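You operate a simulated robot arm through the tools that you are given. There is no shell and no other tool.

The job below is to be done with a simulated two-armed robot. You get a single attempt, and the scene is never put back.

## Task
Top up the green beaker with 30 g of rice; press it flat.
Fine: white mark, plate in, 30 g key, green key once, plate out; it stays on the plate; white press back. Set down upright: what you pick out, white press. Where these are worked on the way, their far stop is far enough and under half their travel is too little: steel plate.

It is judged by the outcome, as a careful person would: the job done as asked, and still so three seconds after it is handed in. It fails if anything else is knocked over, pushed out of place, dropped, spilled or broken.

## Robot
Two 7-joint arms with two-finger parallel grippers on one trunk that stands fixed in place. Base frame: the origin is at the foot of the trunk, x ahead of it, y to its left, z up. Lengths are in cm, angles in rad, forces in N, time in s.
The left shoulder is at [5, 17.7, 120.4], the right one opposite. With the tool pointing down near the work surface each hand reaches from about 10 to 68 cm from the base axis, measured 20 degrees to its own side. Payload 3.43 kg a hand.
The TCP of each hand is the grasp point between the finger pads, 3.4 cm short of the fingertips. In the tool frame z runs along the fingers and y along their closing line. Largest opening 12.8 cm; finger width 2.4, thickness 1.2; the body of the gripper, 4.8 by 13 cm, starts 9.6 cm behind the TCP.
Orientation is that of the tool frame in the base frame, as [roll, pitch, yaw] about the fixed x, y, z axes, in that order (R = Rz(yaw) Ry(pitch) Rx(roll)). With the fingers straight down and closing along the base's y, the tool's x points along the base's -x, its y along +y and its z along -z.

## Interface
- The arms move only by the tool servo_tool. It takes "left_deltas", "right_deltas" or both (then of equal length, played together; a hand with none holds still); each is a list of rows, each an object (a shift or turn left out is 0, a gripper value left out holds the last) with "rot": the turn, a rotation vector about the tool's x, y, z in degrees, a list of three; "travel": the shift along the tool's x, y, z in cm, a list of three; "hand": the closure, from 0 (fully open) to 1 (shut). In form: [{"rot": [wx, wy, wz], "travel": [x, y, z], "hand": hand}, ...]. A call has 1 to 20 rows; each row shifts and turns the commanded pose from where the row before left it, along the tool's axes as they then stand. Each row takes 0.2 s and may step no farther than 5 cm and 0.15 rad from the row before; otherwise, or with a gripper value out of range, the whole call is refused. A pose out of reach is approached as far as the arm can. The call stops where the force on the tool passes 40 N (or 10 N more than at its start, if that is more) or the arm is blocked; 0.2 s more then pass. The fingers move at their own pace (about 10.8 cm/s each) and stop on an object; they squeeze with about 24 N. The grip force told is the motor's: it shows also when the fingers shut on nothing. Time passes only in rows, and 0.2 s behind the last, so rows that do not move let the fingers close. It gives the time, the measured TCP pose, the force on the tool (base axes), the opening and the grip force at its end, in the units of the frame above (readings bear some noise), with the torque about the TCP (base axes, N m) and any sound that the robot's microphone picked up, and new pictures: "pictures" is both (left out), scene, wrist or none (wrist: the cameras of the hands that moved).
- Cameras (640 x 400 px; columns grow to the right, rows downward): "scene" is now at [15.34, -3.71, 137.95]; the picture's right is [-0.41, -0.91, 0.00], its down [-0.42, 0.19, -0.89] and it looks along [0.81, -0.37, -0.46] (base axes); focal length 214 px, centre (320, 200). "left" rides on the left gripper at [7.6, 1.1, -16] in its tool frame; the picture's right is [-0.15, 0.99, 0.00], its down [-0.88, -0.13, -0.46] and it looks along [-0.45, -0.07, 0.89] (tool axes); focal length 234 px, centre (320, 200). "right" rides on the right gripper at [7.6, -1.1, -16] in its tool frame; the picture's right is [0.15, 0.99, 0.00], its down [-0.88, 0.13, -0.46] and it looks along [-0.45, 0.07, 0.89] (tool axes); focal length 234 px, centre (320, 200). There is no depth. A picture from a camera that has moved, and an enlarged one, comes with that camera's place and axes in the base frame and with its lens.
- slide_trunk(by): slides the trunk up (or, below 0, down) by that many cm; the arms and the scene camera ride with it, the base frame stays. It gives what a move gives, with no picture.
- turn_head(pan, tilt): turns the head with the scene camera to pan (to the left, within 1.396 rad either way) and tilt (down, from -0.506 to 1.204), counted from straight ahead of the robot. It gives what a move gives, and a new picture of the scene camera.
- inspect(camera, box): a new picture of the part [left, top, right, bottom] of that camera's present view, enlarged. The clock stands still meanwhile.
- job_done(): hands the job in; it is judged then, once.

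Nothing tells you positions but the pictures and the camera data. Unless the task says otherwise, let go and move clear before handing in.

The tools are called after "Call:" as a command line: name --argument value ..., lists and objects as JSON in quotes. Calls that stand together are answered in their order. servo_tool: Moves the arms, as the interface text tells. Its arguments: {"type":"object","properties":{"left_deltas":{"type":"array"},"right_deltas":{"type":"array"},"pictures":{"type":"string","enum":["both","scene","wrist","none"]}},"required":[]} The other tools are called the same way: slide_trunk (by) moves the trunk up or down; turn_head (pan, tilt) turns the head that bears the scene camera; inspect (camera, box) takes an enlarged picture of a part of a camera's view; job_done () hands the job in.

At the start:

```text
time_s: 0.0
left_eef_pos: [30.51, 0.03, 132.71]
left_ee_rot: [-3.139, -0.001, 3.141]
left_wrist_force: [-0.6, 0.0, -0.8]
left_wrist_torque: [-0.01, -0.01, 0.02]
left_finger_gap: 12.77
left_grip_force: 0.1
right_eef_pos: [22.72, -29.56, 135.12]
right_ee_rot: [3.14, 0.0, 3.141]
right_wrist_force: [0.0, 0.3, 0.5]
right_wrist_torque: [0.0, 0.0, -0.01]
right_finger_gap: 12.79
right_grip_force: 0.1
trunk travel left (down, up): [-37.5, 2.6]
head pan, tilt (commanded): [-0.426, 0.48]
```

scene: 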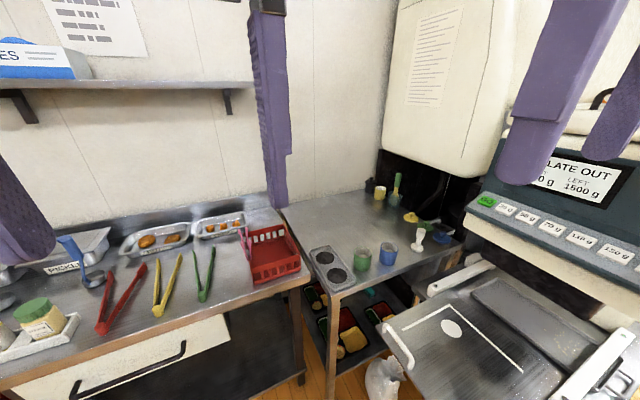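
right: 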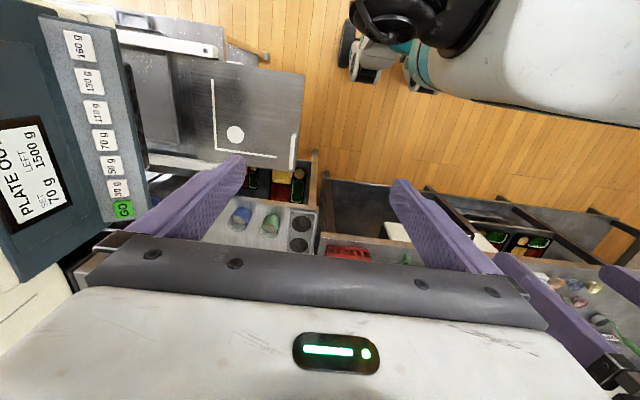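
left: 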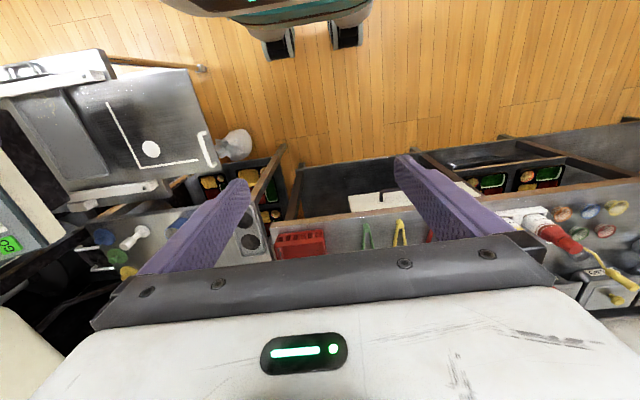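

I see a counter with tongs and trays ahead, a steel side table with beakers (green, blue, ...) and a white press, and a dispenser machine with keys (GO, 30 g, 50 g...) with a steel plate that slides in and out on the right. First I look closer at everything.

Call:
inspect --camera "scene" --box '[280, 150, 480, 300]'

Call:
inspect --camera "scene" --box '[380, 100, 640, 400]'

Call:
turn_head --pan -0.9 --tilt 0.6

```text
2.67 times, centred on (380, 225) of scene
camera zoom: at [15.34, -3.71, 137.95], right [-0.41, -0.91, 0.0], down [-0.42, 0.19, -0.89], along [0.81, -0.37, -0.46], focal length 572 px, centre (160, 133)
```

zoom: 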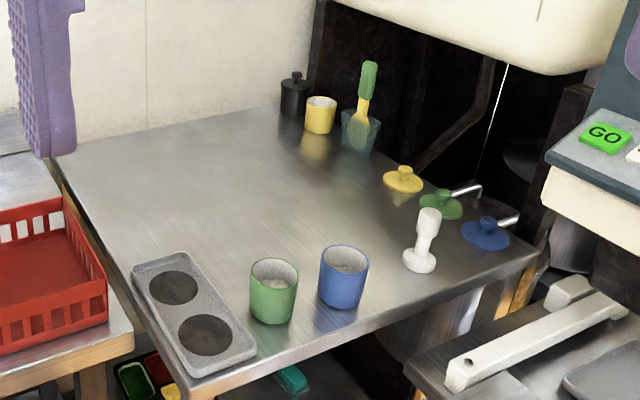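

```text
1.33 times, centred on (510, 250) of scene
camera zoom: at [15.34, -3.71, 137.95], right [-0.41, -0.91, 0.0], down [-0.42, 0.19, -0.89], along [0.81, -0.37, -0.46], focal length 286 px, centre (67, 133)
```

zoom: 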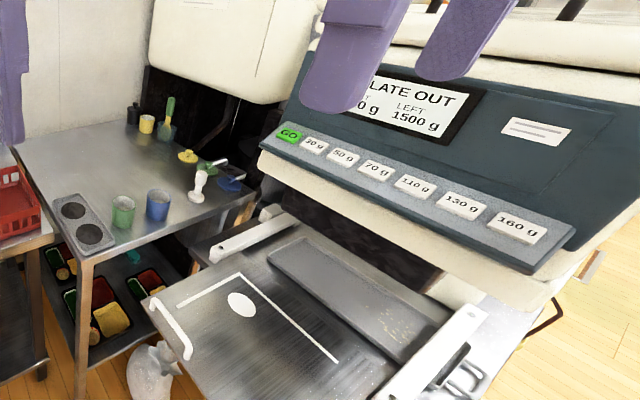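

```text
time_s: 0.9
left_eef_pos: [30.54, -0.04, 132.71]
left_ee_rot: [-3.14, 0.0, -3.141]
left_wrist_force: [1.2, 0.6, -0.1]
left_wrist_torque: [-0.01, 0.01, 0.0]
left_finger_gap: 12.81
left_grip_force: 0.1
right_eef_pos: [22.81, -29.53, 134.96]
right_ee_rot: [-3.141, -0.001, 3.14]
right_wrist_force: [0.1, -0.7, -0.1]
right_wrist_torque: [0.03, -0.01, -0.01]
right_finger_gap: 12.79
right_grip_force: 0.1
trunk travel left (down, up): [-37.5, 2.6]
head pan, tilt (commanded): [-0.901, 0.6]
camera scene: at [12.51, -6.85, 136.86], right [-0.78, -0.62, 0.0], down [-0.35, 0.44, -0.83], along [0.51, -0.65, -0.56], focal length 214 px, centre (320, 200)
```

scene: 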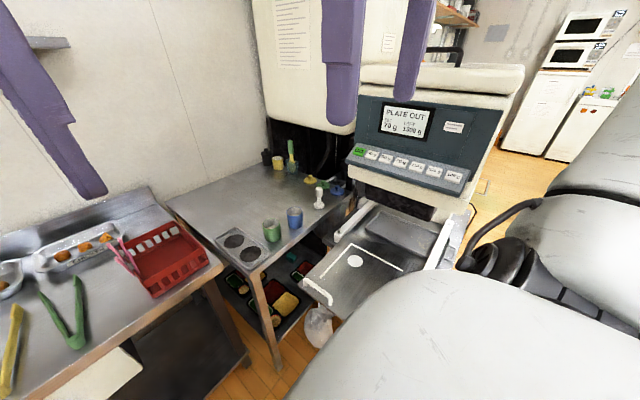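

The table holds a two-ring tray, green cup, blue cup and white press; the machine's plate (with white spot mark and a handle) is slid out at the right. I zoom further to understand the details.

Call:
inspect --camera "scene" --box '[210, 130, 370, 280]'

Call:
inspect --camera "scene" --box '[290, 190, 490, 350]'

Call:
inspect --camera "scene" --box '[335, 80, 515, 220]'

Call:
inspect --camera "right" --box '[40, 0, 360, 260]'

Call:
inspect --camera "left" --box '[0, 30, 320, 300]'

```text
2.67 times, centred on (290, 205) of scene
camera zoom: at [12.51, -6.85, 136.86], right [-0.78, -0.62, 0.0], down [-0.35, 0.44, -0.83], along [0.51, -0.65, -0.56], focal length 572 px, centre (400, 187)
```

zoom: 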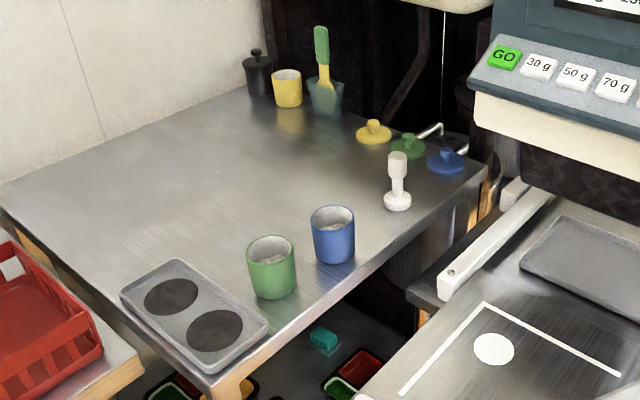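

```text
2.50 times, centred on (390, 270) of scene
camera zoom: at [12.51, -6.85, 136.86], right [-0.78, -0.62, 0.0], down [-0.35, 0.44, -0.83], along [0.51, -0.65, -0.56], focal length 536 px, centre (145, 25)
```

zoom: 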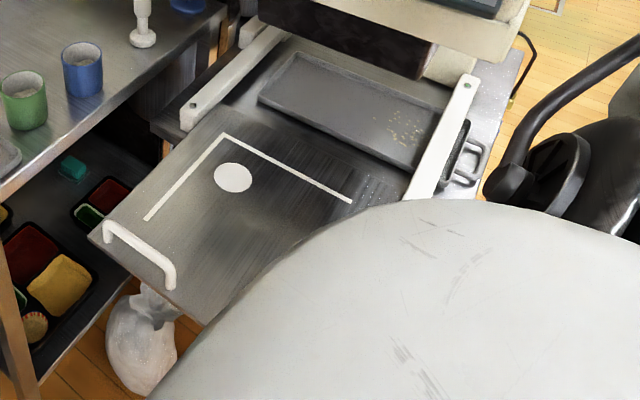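

```text
2.86 times, centred on (425, 150) of scene
camera zoom: at [12.51, -6.85, 136.86], right [-0.78, -0.62, 0.0], down [-0.35, 0.44, -0.83], along [0.51, -0.65, -0.56], focal length 613 px, centre (20, 343)
```

zoom: 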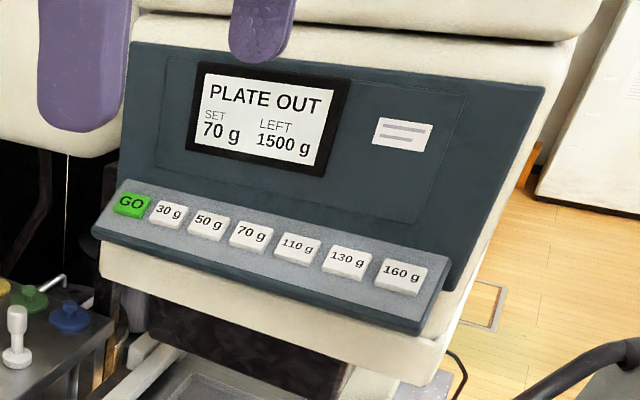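

```text
1.54 times, centred on (200, 130) of right
camera zoom: at [15.27, -30.69, 150.89], right [-0.15, 0.99, 0.0], down [0.88, 0.13, 0.46], along [0.45, 0.07, -0.89], focal length 360 px, centre (505, 308)
```

zoom: 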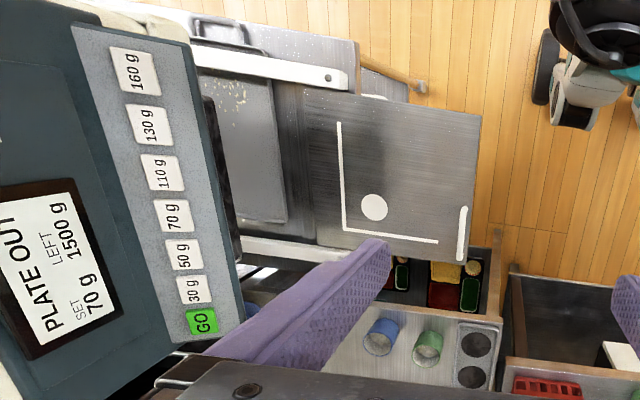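

```text
1.48 times, centred on (160, 165) of left
camera zoom: at [22.94, 1.15, 148.67], right [0.15, 0.99, 0.0], down [0.88, -0.13, 0.46], along [0.45, -0.07, -0.89], focal length 347 px, centre (557, 252)
```

zoom: 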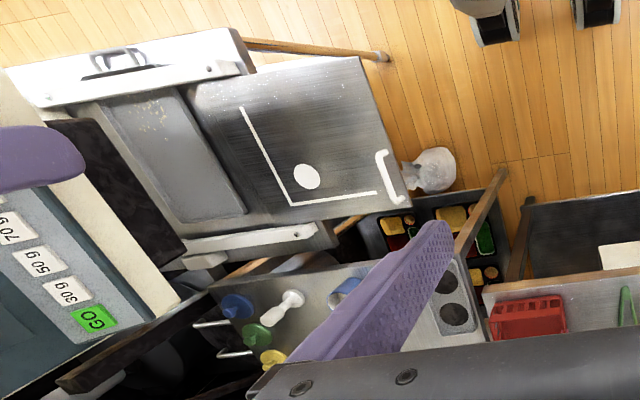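

The white mark works out near [34.8, -55.6, 74], the plate handle near [37.4, -36.6, 75.5], GO key about [43.2, -65.7, 110.8] and 30 g key about [38.7, -65.7, 111]. I take more enlarged looks at the cups, press, handle and keys.

Call:
inspect --camera "right" --box '[220, 130, 340, 260]'

Call:
inspect --camera "scene" --box '[250, 170, 350, 250]'

Call:
inspect --camera "scene" --box '[290, 250, 370, 310]'

Call:
inspect --camera "left" --box '[80, 200, 200, 290]'

Call:
inspect --camera "left" --box '[100, 100, 260, 200]'

```text
3.08 times, centred on (280, 195) of right
camera zoom: at [15.27, -30.69, 150.89], right [-0.15, 0.99, 0.0], down [0.88, 0.13, 0.46], along [0.45, 0.07, -0.89], focal length 720 px, centre (443, 215)
```

zoom: 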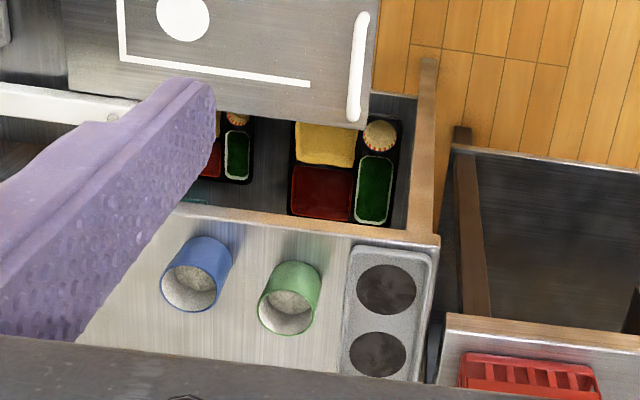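

```text
5.00 times, centred on (300, 210) of scene
camera zoom: at [12.51, -6.85, 136.86], right [-0.78, -0.62, 0.0], down [-0.35, 0.44, -0.83], along [0.51, -0.65, -0.56], focal length 1072 px, centre (420, 150)
```

zoom: 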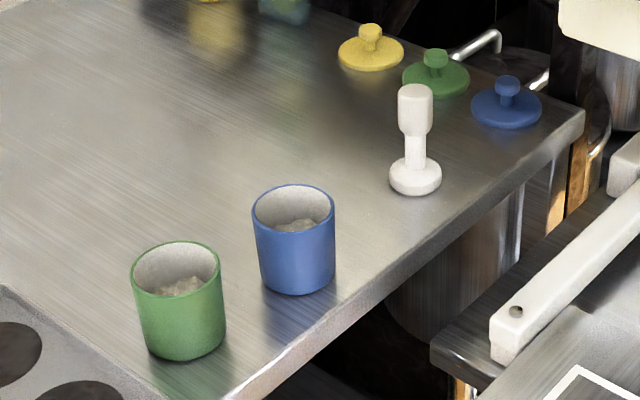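

```text
6.67 times, centred on (330, 280) of scene
camera zoom: at [12.51, -6.85, 136.86], right [-0.78, -0.62, 0.0], down [-0.35, 0.44, -0.83], along [0.51, -0.65, -0.56], focal length 1430 px, centre (253, -333)
```

zoom: 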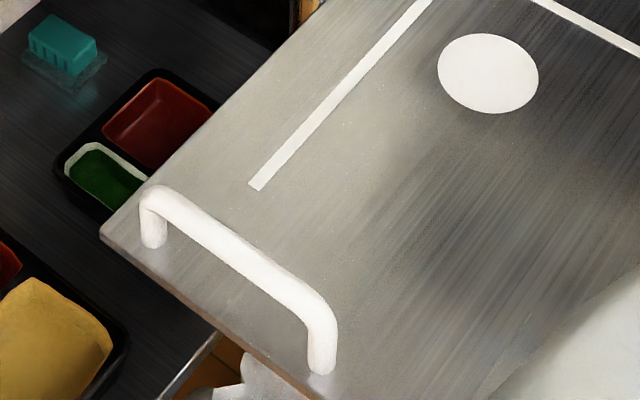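

```text
4.44 times, centred on (140, 245) of left
camera zoom: at [22.94, 1.15, 148.67], right [0.15, 0.99, 0.0], down [0.88, -0.13, 0.46], along [0.45, -0.07, -0.89], focal length 1041 px, centre (1120, 0)
```

zoom: 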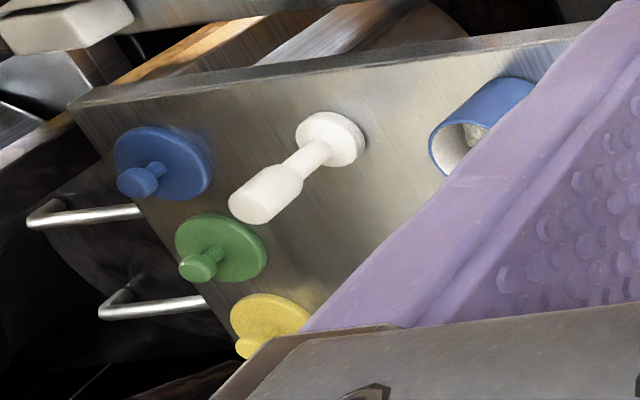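

```text
4.00 times, centred on (180, 150) of left
camera zoom: at [22.94, 1.15, 148.67], right [0.15, 0.99, 0.0], down [0.88, -0.13, 0.46], along [0.45, -0.07, -0.89], focal length 937 px, centre (880, 400)
```

zoom: 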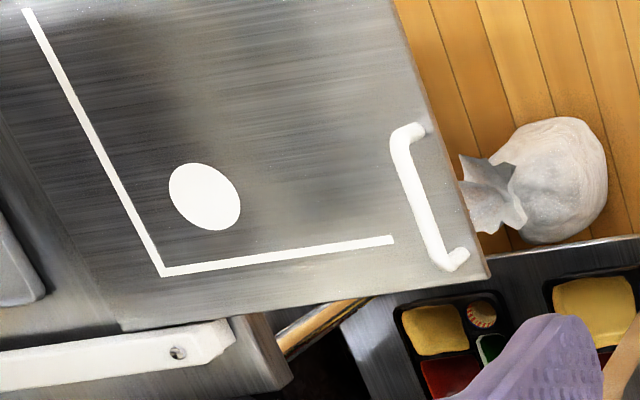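

The green cup's rim is at about [60, -40, 89], the blue one at [58.6, -50], the press at about [59.5, -65.5] with its foot on the table at z≈82; all are for the right hand, tilted outward for reach. I first bring the right hand out over the table and tuck the left hand aside.

Call:
servo_tool --right_deltas '[{"travel": [-3.4, -0.94, 3.1]}, {"travel": [-3.4, -0.94, 3.1]}, {"travel": [-3.4, -0.94, 3.1]}, {"travel": [-3.4, -0.94, 3.1]}, {"travel": [-3.4, -0.94, 3.1]}, {"travel": [-3.4, -0.94, 3.1]}, {"travel": [-3.4, -0.94, 3.1]}, {"rot": [0, 0, 7.33]}, {"rot": [0, 0, 7.33]}, {"rot": [0, 0, 7.34]}, {"rot": [0, -8, 0]}, {"rot": [0, -8, 0]}, {"rot": [0, -8, 0]}, {"rot": [0, -8, 0]}, {"rot": [0, -8, 0]}]' --left_deltas '[{"travel": [0, 2, 0]}, {"travel": [0, 2, 0]}, {"travel": [0, 2, 0]}, {"travel": [0, 2, 0]}, {"travel": [0, 2, 0]}, {"travel": [0, 2, 0]}, {"travel": [0, 2, 0]}, {}, {}, {}, {}, {}, {}, {}, {}]'

```text
time_s: 4.1
left_eef_pos: [30.51, 13.96, 132.76]
left_ee_rot: [-3.14, 0.0, -3.141]
left_wrist_force: [0.1, 0.3, 0.6]
left_wrist_torque: [0.0, -0.02, -0.01]
left_finger_gap: 12.79
left_grip_force: 0.1
right_eef_pos: [46.57, -36.09, 113.34]
right_ee_rot: [3.14, 0.7, 2.756]
right_wrist_force: [0.0, -0.3, -0.4]
right_wrist_torque: [-0.01, 0.04, 0.0]
right_finger_gap: 12.81
right_grip_force: 0.1
trunk travel left (down, up): [-37.5, 2.6]
head pan, tilt (commanded): [-0.901, 0.6]
camera scene: at [12.48, -6.85, 136.87], right [-0.78, -0.62, 0.0], down [-0.35, 0.44, -0.83], along [0.51, -0.65, -0.56], focal length 214 px, centre (320, 200)
camera right: at [31.3, -31.12, 120.52], right [0.27, 0.96, -0.09], down [0.4, -0.02, 0.92], along [0.88, -0.28, -0.39], focal length 234 px, centre (320, 200)
camera left: at [23.03, 15.09, 148.71], right [0.15, 0.99, 0.0], down [0.88, -0.13, 0.46], along [0.45, -0.07, -0.89], focal length 234 px, centre (320, 200)
```

scene: 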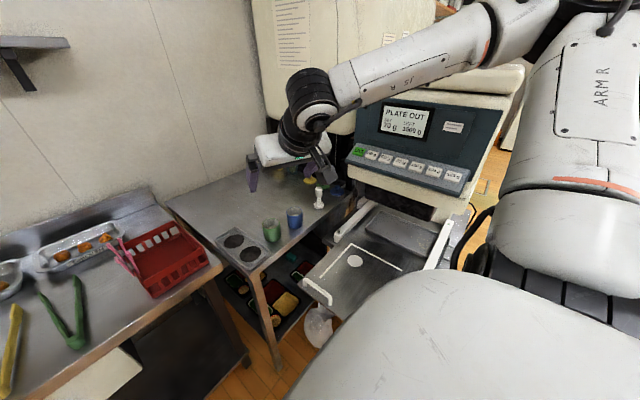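
right: 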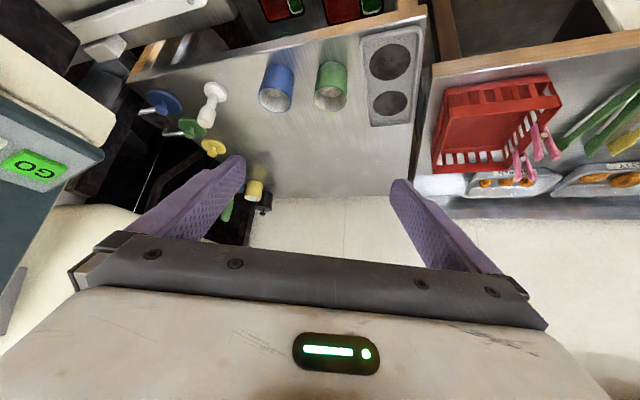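
left: 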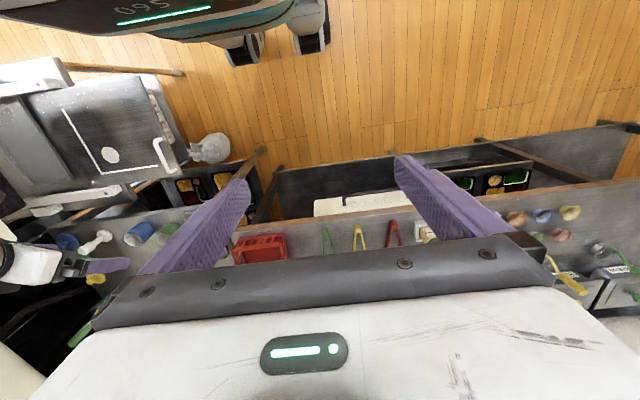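

The arm reaches out elbow-high and clear. I use the new wrist view, enlarged, to pin down the cup, press and table more exactly.

Call:
inspect --camera "right" --box '[130, 40, 290, 140]'

Call:
inspect --camera "right" --box '[240, 20, 400, 120]'

Call:
inspect --camera "scene" --box '[340, 90, 480, 200]'

```text
4.00 times, centred on (210, 90) of right
camera zoom: at [31.3, -31.12, 120.52], right [0.27, 0.96, -0.09], down [0.4, -0.02, 0.92], along [0.88, -0.28, -0.39], focal length 937 px, centre (760, 640)
```

zoom: 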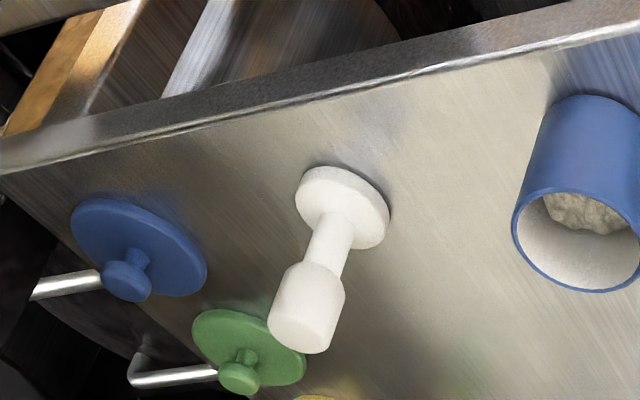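

```text
4.00 times, centred on (320, 70) of right
camera zoom: at [31.3, -31.12, 120.52], right [0.27, 0.96, -0.09], down [0.4, -0.02, 0.92], along [0.88, -0.28, -0.39], focal length 937 px, centre (320, 720)
```

zoom: 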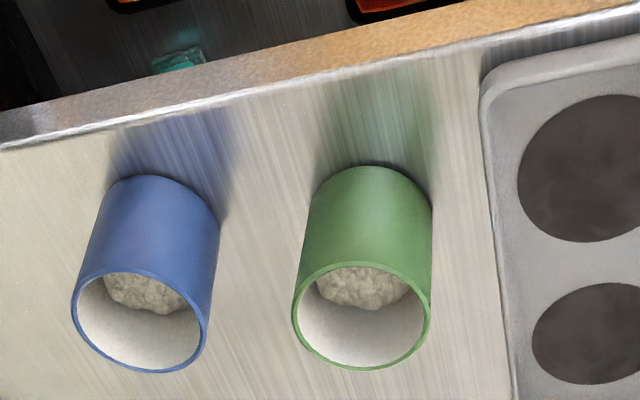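

```text
3.64 times, centred on (410, 145) of scene
camera zoom: at [12.48, -6.85, 136.87], right [-0.78, -0.62, 0.0], down [-0.35, 0.44, -0.83], along [0.51, -0.65, -0.56], focal length 780 px, centre (-7, 400)
```

zoom: 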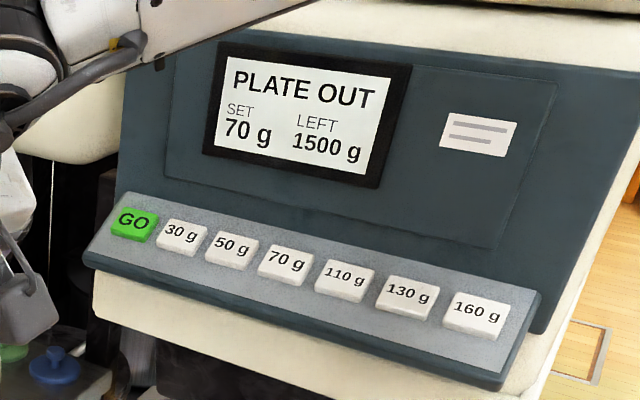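

Refined: green cup axis ≈ [60.2, -40.4], standing on the table at z≈82.2, rim ≈ 88.7, about 6.1 cm wide; blue cup ≈ [58.7, -50.3]. I now go to a pre-grasp point back along the finger line with the fingers part closed to about 8 cm.

Call:
servo_tool --right_deltas '[{"travel": [1.287, 0.225, 3.554], "hand": 0.375}, {"travel": [1.287, 0.225, 3.554]}, {"travel": [1.287, 0.225, 3.554]}, {"travel": [1.287, 0.225, 3.554]}, {"travel": [1.287, 0.225, 3.554]}, {}]'

```text
time_s: 5.5
left_eef_pos: [30.51, 13.92, 132.87]
left_ee_rot: [-3.14, -0.002, 3.141]
left_wrist_force: [0.1, -1.0, 0.5]
left_wrist_torque: [0.01, -0.01, 0.03]
left_finger_gap: 12.8
left_grip_force: 0.1
right_eef_pos: [52.94, -37.31, 95.54]
right_ee_rot: [3.139, 0.699, 2.756]
right_wrist_force: [0.0, -0.3, 0.2]
right_wrist_torque: [0.0, 0.0, -0.01]
right_finger_gap: 7.99
right_grip_force: 0.1
trunk travel left (down, up): [-37.5, 2.6]
head pan, tilt (commanded): [-0.901, 0.6]
camera scene: at [12.47, -6.83, 136.87], right [-0.78, -0.62, 0.0], down [-0.35, 0.44, -0.83], along [0.51, -0.65, -0.56], focal length 214 px, centre (320, 200)
camera right: at [37.72, -32.38, 102.79], right [0.27, 0.96, -0.09], down [0.4, -0.02, 0.92], along [0.88, -0.28, -0.39], focal length 234 px, centre (320, 200)
```

scene: 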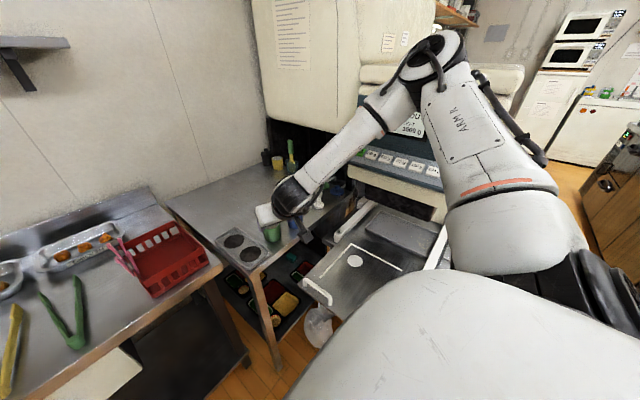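
right: 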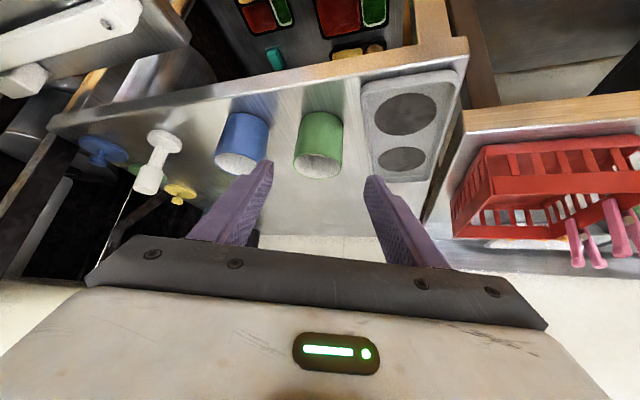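

Call:
inspect --camera "right" --box '[200, 90, 420, 240]'

Call:
inspect --camera "right" --box '[60, 110, 220, 210]'

```text
2.67 times, centred on (310, 165) of right
camera zoom: at [37.72, -32.38, 102.79], right [0.27, 0.96, -0.09], down [0.4, -0.02, 0.92], along [0.88, -0.28, -0.39], focal length 624 px, centre (347, 293)
```

zoom: 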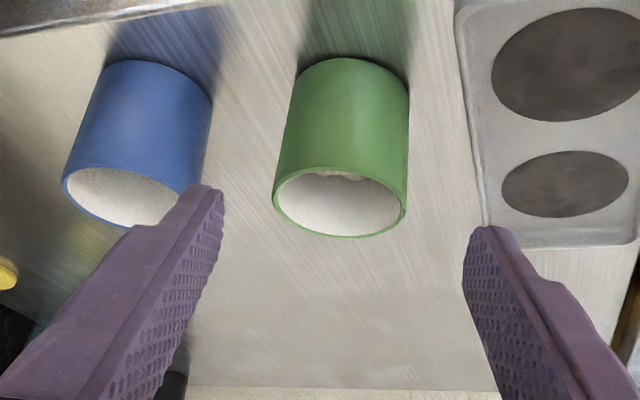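

```text
4.00 times, centred on (140, 160) of right
camera zoom: at [37.72, -32.38, 102.79], right [0.27, 0.96, -0.09], down [0.4, -0.02, 0.92], along [0.88, -0.28, -0.39], focal length 937 px, centre (1040, 360)
```

zoom: 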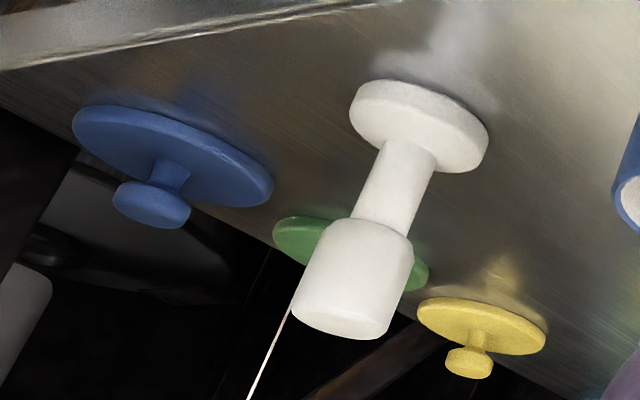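

The cup sits right between the fingers' line of approach and all measures agree (axis ≈ [60.1, -40.4]). I advance along the finger direction to straddle it.

Call:
servo_tool --right_deltas '[{"travel": [0, -0.03, 2]}, {"travel": [0, -0.03, 2]}, {"travel": [0, -0.03, 2]}, {"travel": [0, -0.03, 2]}, {"travel": [0, -0.03, 2]}, {"travel": [0, -0.02, 1.9]}, {}]'

```text
time_s: 7.1
left_eef_pos: [30.62, 13.93, 132.76]
left_ee_rot: [-3.139, -0.001, 3.141]
left_wrist_force: [0.9, 0.7, -0.1]
left_wrist_torque: [0.03, 0.01, 0.04]
left_finger_gap: 12.84
left_grip_force: 0.0
right_eef_pos: [59.99, -40.63, 86.38]
right_ee_rot: [3.141, 0.697, 2.756]
right_wrist_force: [0.4, -0.1, 0.1]
right_wrist_torque: [0.01, -0.05, 0.02]
right_finger_gap: 8.01
right_grip_force: 0.1
trunk travel left (down, up): [-37.5, 2.6]
head pan, tilt (commanded): [-0.901, 0.6]
camera scene: at [12.48, -6.89, 136.86], right [-0.78, -0.62, 0.0], down [-0.35, 0.44, -0.82], along [0.51, -0.65, -0.57], focal length 214 px, centre (320, 200)
camera right: at [44.77, -35.66, 93.65], right [0.27, 0.96, -0.09], down [0.4, -0.02, 0.92], along [0.88, -0.28, -0.39], focal length 234 px, centre (320, 200)
```

scene: 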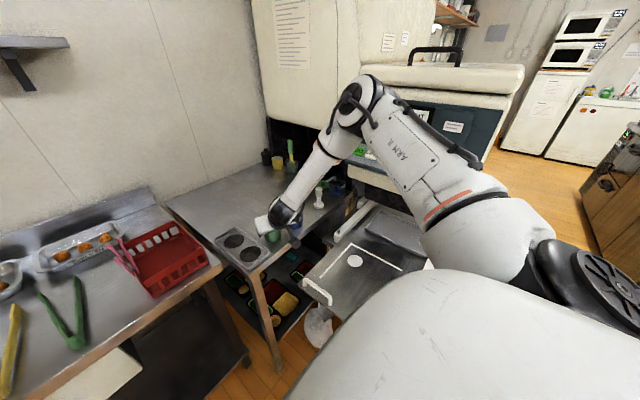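
right: 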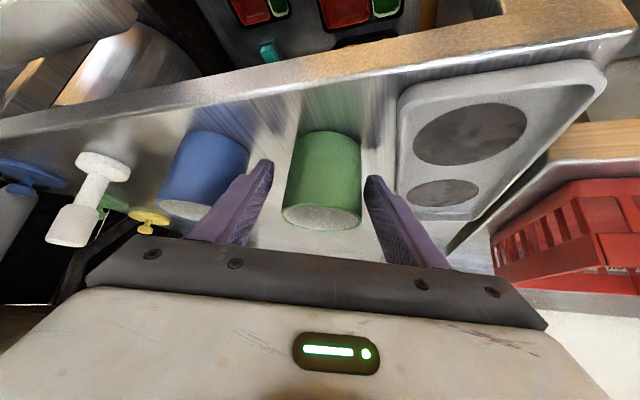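

Fingers straddle the cup; I nudge 0.2 cm left and close.

Call:
servo_tool --right_deltas '[{"travel": [0, 0.2, 0]}, {"hand": 0.5}, {"hand": 0.6}, {"hand": 1.0}, {}, {}]'

```text
time_s: 8.5
left_eef_pos: [30.62, 13.93, 132.76]
left_ee_rot: [-3.14, 0.0, -3.141]
left_wrist_force: [-1.0, -0.3, 0.0]
left_wrist_torque: [0.03, 0.01, 0.03]
left_finger_gap: 12.8
left_grip_force: 0.1
right_eef_pos: [60.07, -40.31, 86.48]
right_ee_rot: [3.14, 0.698, 2.756]
right_wrist_force: [0.2, 0.4, 0.1]
right_wrist_torque: [-0.03, 0.0, -0.01]
right_finger_gap: 5.96
right_grip_force: 23.8
trunk travel left (down, up): [-37.5, 2.6]
head pan, tilt (commanded): [-0.901, 0.6]
camera scene: at [12.5, -6.85, 136.86], right [-0.78, -0.62, 0.0], down [-0.35, 0.44, -0.83], along [0.51, -0.65, -0.56], focal length 214 px, centre (320, 200)
camera right: at [44.81, -35.42, 93.68], right [0.27, 0.96, -0.09], down [0.4, -0.02, 0.92], along [0.88, -0.28, -0.39], focal length 234 px, centre (320, 200)
```

scene: 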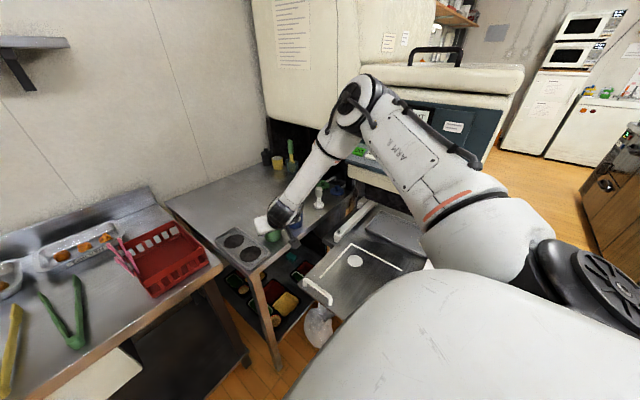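
right: 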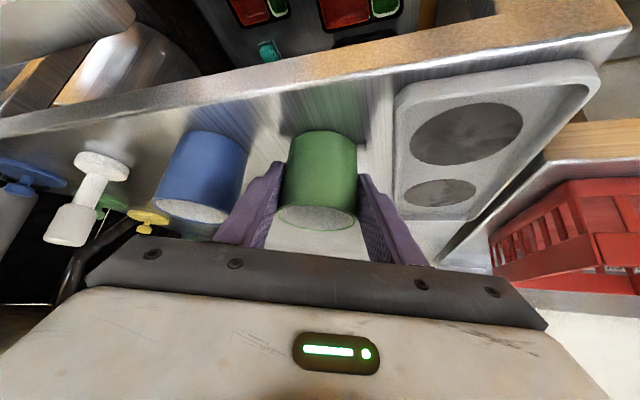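

The cup is held (gap 5.96 cm, 24 N). I lift it straight up 12 cm.

Call:
servo_tool --right_deltas '[{"travel": [-0.644, 0, -0.765]}, {"travel": [-0.644, 0, -0.765]}, {"travel": [-1.288, 0, -1.53]}, {"travel": [-1.288, 0, -1.53]}, {"travel": [-1.288, 0, -1.53]}, {"travel": [-1.288, 0, -1.53]}, {"travel": [-1.288, 0, -1.53]}, {}]'

```text
time_s: 10.3
left_eef_pos: [30.58, 13.83, 132.72]
left_ee_rot: [-3.141, 0.001, -3.141]
left_wrist_force: [0.2, 0.1, -0.1]
left_wrist_torque: [0.02, -0.03, -0.02]
left_finger_gap: 12.81
left_grip_force: 0.0
right_eef_pos: [59.94, -40.3, 98.61]
right_ee_rot: [3.139, 0.696, 2.755]
right_wrist_force: [0.0, -0.1, -0.6]
right_wrist_torque: [0.0, -0.01, 0.0]
right_finger_gap: 6.0
right_grip_force: 23.9
trunk travel left (down, up): [-37.5, 2.6]
head pan, tilt (commanded): [-0.901, 0.6]
camera scene: at [12.53, -6.87, 136.86], right [-0.78, -0.62, 0.0], down [-0.35, 0.44, -0.82], along [0.51, -0.65, -0.57], focal length 214 px, centre (320, 200)
camera right: at [44.82, -35.4, 105.91], right [0.27, 0.96, -0.09], down [0.4, -0.02, 0.91], along [0.88, -0.28, -0.39], focal length 234 px, centre (320, 200)
```

scene: 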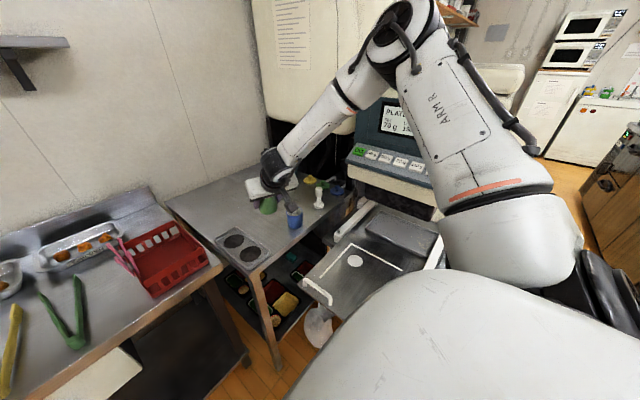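
right: 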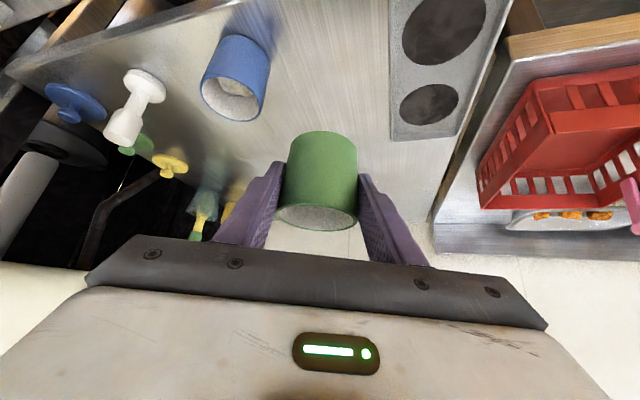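

Now I carry the cup level over to above the white mark, then swing the hand about the vertical.

Call:
servo_tool --right_deltas '[{"travel": [0.687, -0.987, -0.329]}, {"travel": [1.374, -1.974, -0.657]}, {"travel": [1.374, -1.974, -0.657]}, {"travel": [1.374, -1.974, -0.657]}, {"travel": [1.374, -1.974, -0.657]}, {"travel": [1.374, -1.974, -0.657]}, {"travel": [1.374, -1.974, -0.657]}, {"travel": [1.374, -1.974, -0.657]}, {"travel": [1.374, -1.974, -0.657]}, {"travel": [1.374, -1.974, -0.657]}, {"travel": [1.374, -1.974, -0.657]}, {"travel": [1.374, -1.974, -0.657]}, {"travel": [0.687, -0.987, -0.329]}, {"rot": [3.7, 0, 4.4]}, {"rot": [3.7, 0, 4.4]}, {"rot": [3.7, 0, 4.4]}, {"rot": [3.7, 0, 4.4]}, {}]'

```text
time_s: 14.1
left_eef_pos: [30.64, 13.88, 132.74]
left_ee_rot: [-3.141, 0.001, -3.142]
left_wrist_force: [-0.4, 0.3, 0.0]
left_wrist_torque: [0.01, 0.01, 0.04]
left_finger_gap: 12.79
left_grip_force: 0.1
right_eef_pos: [34.77, -55.72, 93.99]
right_ee_rot: [-3.141, 0.697, 2.356]
right_wrist_force: [0.0, -0.6, -0.7]
right_wrist_torque: [0.0, 0.02, 0.03]
right_finger_gap: 5.94
right_grip_force: 24.1
trunk travel left (down, up): [-37.5, 2.6]
head pan, tilt (commanded): [-0.901, 0.6]
camera scene: at [12.51, -6.86, 136.86], right [-0.78, -0.62, 0.0], down [-0.35, 0.44, -0.83], along [0.51, -0.65, -0.56], focal length 214 px, centre (320, 200)
camera right: at [22.73, -45.05, 101.23], right [0.62, 0.78, -0.09], down [0.36, -0.18, 0.91], along [0.69, -0.6, -0.39], focal length 234 px, centre (320, 200)
```

scene: 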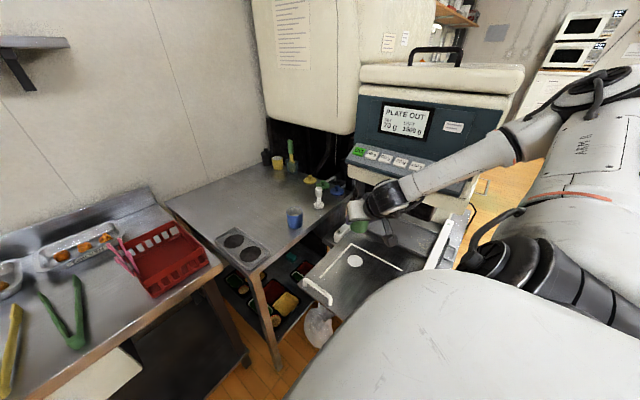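
right: 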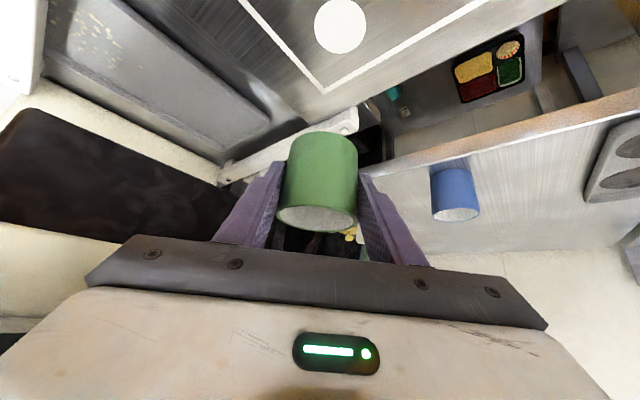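

The cup hangs over the plate and the wrist camera still sees the white mark. I zoom to measure the mark and the cup's offset in the hand.

Call:
inspect --camera "right" --box '[230, 0, 450, 130]'

Call:
inspect --camera "right" --box '[240, 120, 400, 250]'

Call:
inspect --camera "scene" --box '[300, 180, 460, 310]'

```text
2.91 times, centred on (340, 65) of right
camera zoom: at [22.73, -45.05, 101.23], right [0.62, 0.78, -0.09], down [0.36, -0.18, 0.91], along [0.69, -0.6, -0.39], focal length 681 px, centre (262, 593)
```

zoom: 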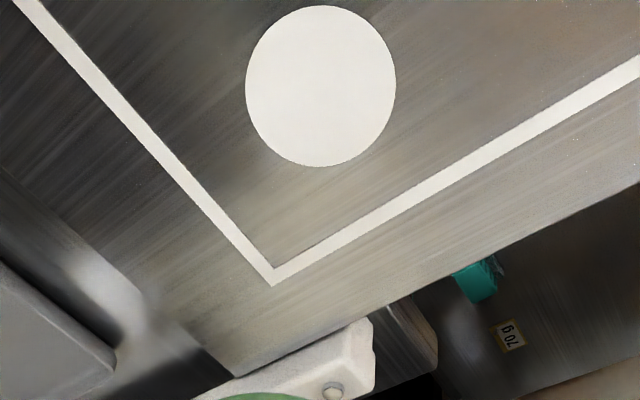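

```text
3.08 times, centred on (320, 185) of right
camera zoom: at [22.73, -45.05, 101.23], right [0.62, 0.78, -0.09], down [0.36, -0.18, 0.91], along [0.69, -0.6, -0.39], focal length 720 px, centre (320, 246)
```

zoom: 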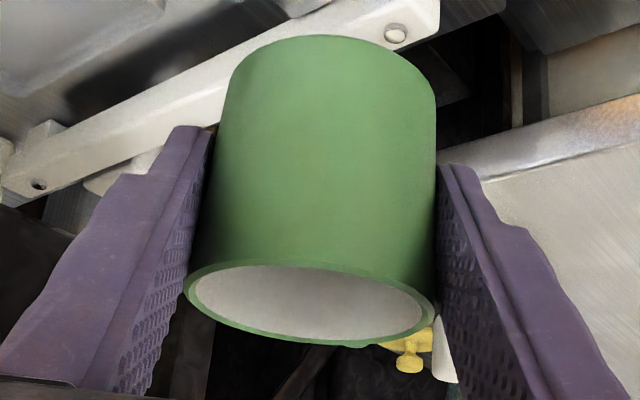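

```text
3.08 times, centred on (380, 245) of scene
camera zoom: at [12.51, -6.86, 136.86], right [-0.78, -0.62, 0.0], down [-0.35, 0.44, -0.83], along [0.51, -0.65, -0.56], focal length 660 px, centre (135, 62)
```

zoom: 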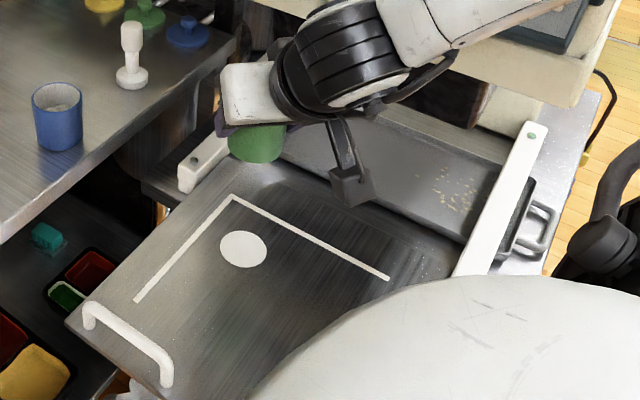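

The mark is ≈ [34.6, -55.2, ~74.5] and the cup sits about 0.3 cm outward of the TCP. I lower to about 3 cm above the plate and check again.

Call:
servo_tool --right_deltas '[{"travel": [1.392, 0.041, 1.444]}, {"travel": [1.392, 0.041, 1.444]}, {"travel": [1.392, 0.041, 1.444]}, {"travel": [1.392, 0.041, 1.444]}, {"travel": [1.392, 0.041, 1.444]}, {"travel": [1.392, 0.041, 1.444]}, {}]'

Call:
inspect --camera "right" --box '[220, 60, 440, 250]'

Call:
inspect --camera "scene" --box '[310, 200, 430, 290]'

```text
time_s: 15.7
left_eef_pos: [30.6, 13.83, 132.74]
left_ee_rot: [-3.141, 0.0, 3.141]
left_wrist_force: [-0.2, -0.8, -0.1]
left_wrist_torque: [0.02, -0.07, -0.04]
left_finger_gap: 12.77
left_grip_force: 0.1
right_eef_pos: [34.37, -55.15, 84.0]
right_ee_rot: [3.141, 0.695, 2.356]
right_wrist_force: [0.6, -0.5, -1.0]
right_wrist_torque: [0.05, 0.05, 0.01]
right_finger_gap: 5.94
right_grip_force: 24.2
right hand out of reach, approached as far as the arm can: row 6
trunk travel left (down, up): [-37.5, 2.6]
head pan, tilt (commanded): [-0.901, 0.6]
camera scene: at [12.51, -6.87, 136.86], right [-0.78, -0.62, 0.0], down [-0.35, 0.44, -0.82], along [0.51, -0.65, -0.57], focal length 214 px, centre (320, 200)
camera right: at [22.39, -44.57, 91.19], right [0.62, 0.78, -0.09], down [0.36, -0.18, 0.91], along [0.7, -0.6, -0.39], focal length 234 px, centre (320, 200)
```

scene: 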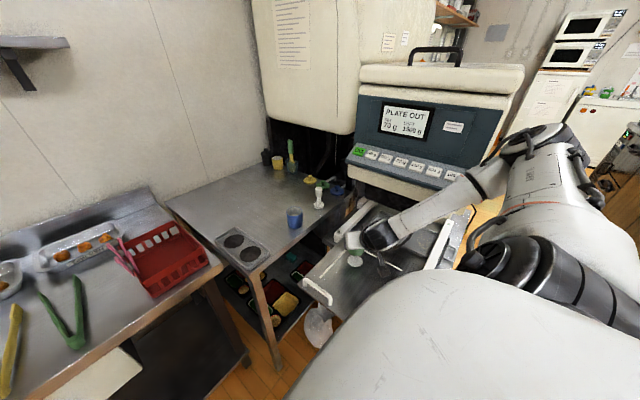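
right: 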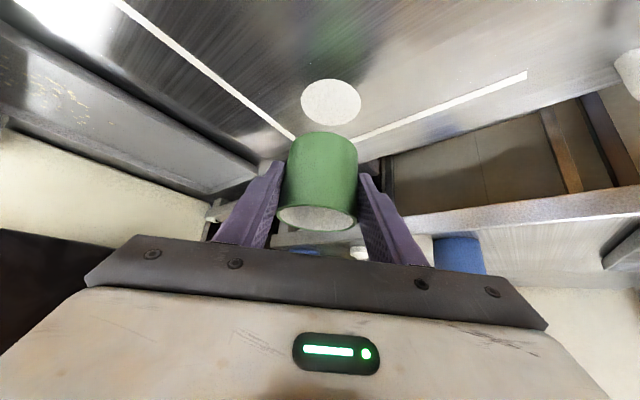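

```text
2.11 times, centred on (330, 155) of right
camera zoom: at [22.39, -44.57, 91.19], right [0.62, 0.78, -0.09], down [0.36, -0.18, 0.91], along [0.7, -0.6, -0.39], focal length 493 px, centre (299, 295)
```

zoom: 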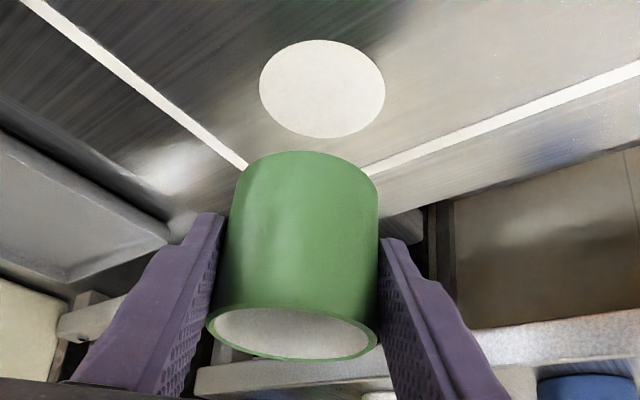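

```text
4.44 times, centred on (370, 245) of scene
camera zoom: at [12.51, -6.87, 136.86], right [-0.78, -0.62, 0.0], down [-0.35, 0.44, -0.82], along [0.51, -0.65, -0.57], focal length 953 px, centre (98, 0)
```

zoom: 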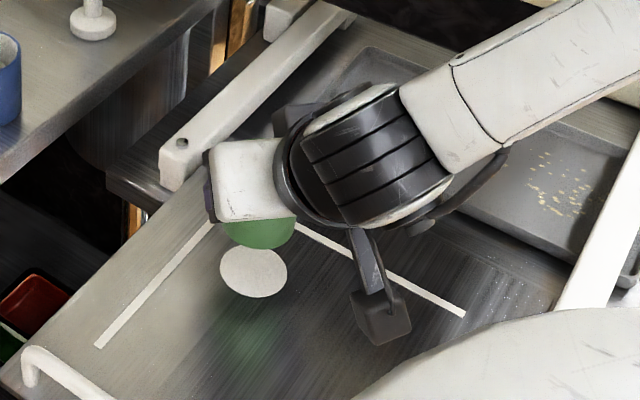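

The arm hit its reach limit going lower at this trunk height (TCP at z=84, cup base ≈ 80). I raise the hand a little, correct 0.3 cm in y, and will use the trunk to go down.

Call:
servo_tool --right_deltas '[{"travel": [-1.12, 0.21, -1.67]}, {"travel": [-0.64, 0, -0.77]}, {}]' --pictures "none"

```text
time_s: 16.5
left_eef_pos: [30.74, 13.93, 132.74]
left_ee_rot: [-3.14, 0.0, -3.142]
left_wrist_force: [-0.5, -1.0, -0.8]
left_wrist_torque: [0.0, 0.05, 0.0]
left_finger_gap: 12.81
left_grip_force: 0.0
right_eef_pos: [34.41, -54.82, 86.96]
right_ee_rot: [3.141, 0.695, 2.356]
right_wrist_force: [0.1, 0.2, -1.0]
right_wrist_torque: [-0.02, 0.04, -0.03]
right_finger_gap: 5.96
right_grip_force: 24.0
trunk travel left (down, up): [-37.5, 2.6]
head pan, tilt (commanded): [-0.901, 0.6]
```

The command was clamped, so the pose is clean now. I raise the hand 13 cm and then slide the trunk down 14 cm, leaving the cup above the plate.

Call:
servo_tool --right_deltas '[{"travel": [-1.393, 0, -1.664]}, {"travel": [-1.393, 0, -1.664]}, {"travel": [-1.393, 0, -1.664]}, {"travel": [-1.393, 0, -1.664]}, {"travel": [-1.393, 0, -1.664]}, {"travel": [-1.393, 0, -1.664]}, {}]' --pictures "none"

Call:
slide_trunk --by -14

Call:
servo_tool --right_deltas '[{}]'

```text
time_s: 18.1
left_eef_pos: [30.65, 13.97, 132.9]
left_ee_rot: [-3.141, -0.001, 3.141]
left_wrist_force: [-0.3, 0.3, 0.8]
left_wrist_torque: [-0.01, -0.02, -0.01]
left_finger_gap: 12.79
left_grip_force: 0.0
right_eef_pos: [34.58, -54.81, 100.08]
right_ee_rot: [3.142, 0.696, 2.356]
right_wrist_force: [-0.3, -0.5, 0.1]
right_wrist_torque: [0.01, 0.03, -0.03]
right_finger_gap: 5.96
right_grip_force: 24.1
trunk travel left (down, up): [-37.5, 2.6]
head pan, tilt (commanded): [-0.901, 0.6]
```

```text
time_s: 19.8
left_eef_pos: [30.56, 13.91, 118.8]
left_ee_rot: [-3.14, -0.001, -3.141]
left_wrist_force: [0.1, -0.8, 0.3]
left_wrist_torque: [0.0, 0.01, 0.0]
left_finger_gap: 12.79
left_grip_force: 0.0
right_eef_pos: [34.37, -54.7, 86.04]
right_ee_rot: [-3.141, 0.7, 2.356]
right_wrist_force: [-0.3, -0.2, -1.4]
right_wrist_torque: [0.01, -0.01, 0.03]
right_finger_gap: 5.93
right_grip_force: 24.2
trunk travel left (down, up): [-23.5, 16.6]
head pan, tilt (commanded): [-0.901, 0.6]
```

```text
time_s: 20.2
left_eef_pos: [30.52, 13.86, 118.64]
left_ee_rot: [-3.14, 0.001, 3.141]
left_wrist_force: [0.6, -0.5, -0.9]
left_wrist_torque: [0.01, 0.03, -0.01]
left_finger_gap: 12.77
left_grip_force: 0.2
right_eef_pos: [34.51, -54.72, 86.03]
right_ee_rot: [-3.14, 0.697, 2.355]
right_wrist_force: [0.2, -0.5, -0.6]
right_wrist_torque: [0.0, 0.0, 0.04]
right_finger_gap: 5.94
right_grip_force: 24.1
trunk travel left (down, up): [-23.5, 16.6]
head pan, tilt (commanded): [-0.901, 0.6]
camera scene: at [12.51, -6.86, 122.86], right [-0.78, -0.62, 0.0], down [-0.35, 0.44, -0.83], along [0.51, -0.65, -0.56], focal length 214 px, centre (320, 200)
camera right: at [22.46, -44.2, 93.24], right [0.62, 0.78, -0.09], down [0.36, -0.18, 0.91], along [0.7, -0.6, -0.39], focal length 234 px, centre (320, 200)
```

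scene: 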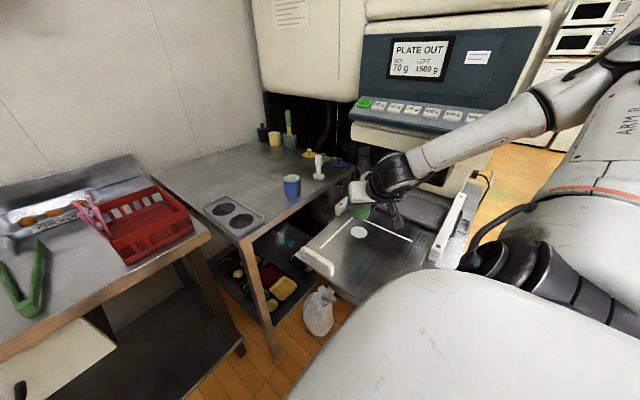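
right: 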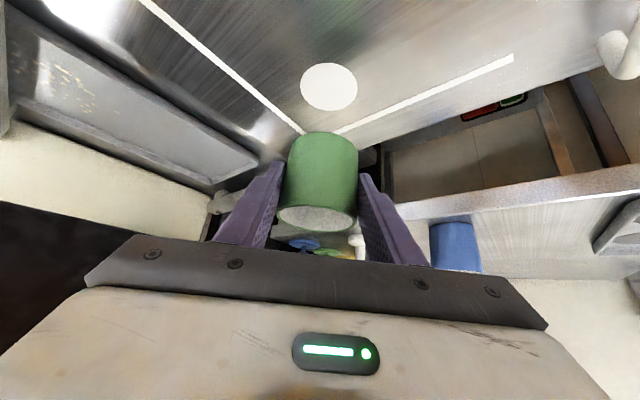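

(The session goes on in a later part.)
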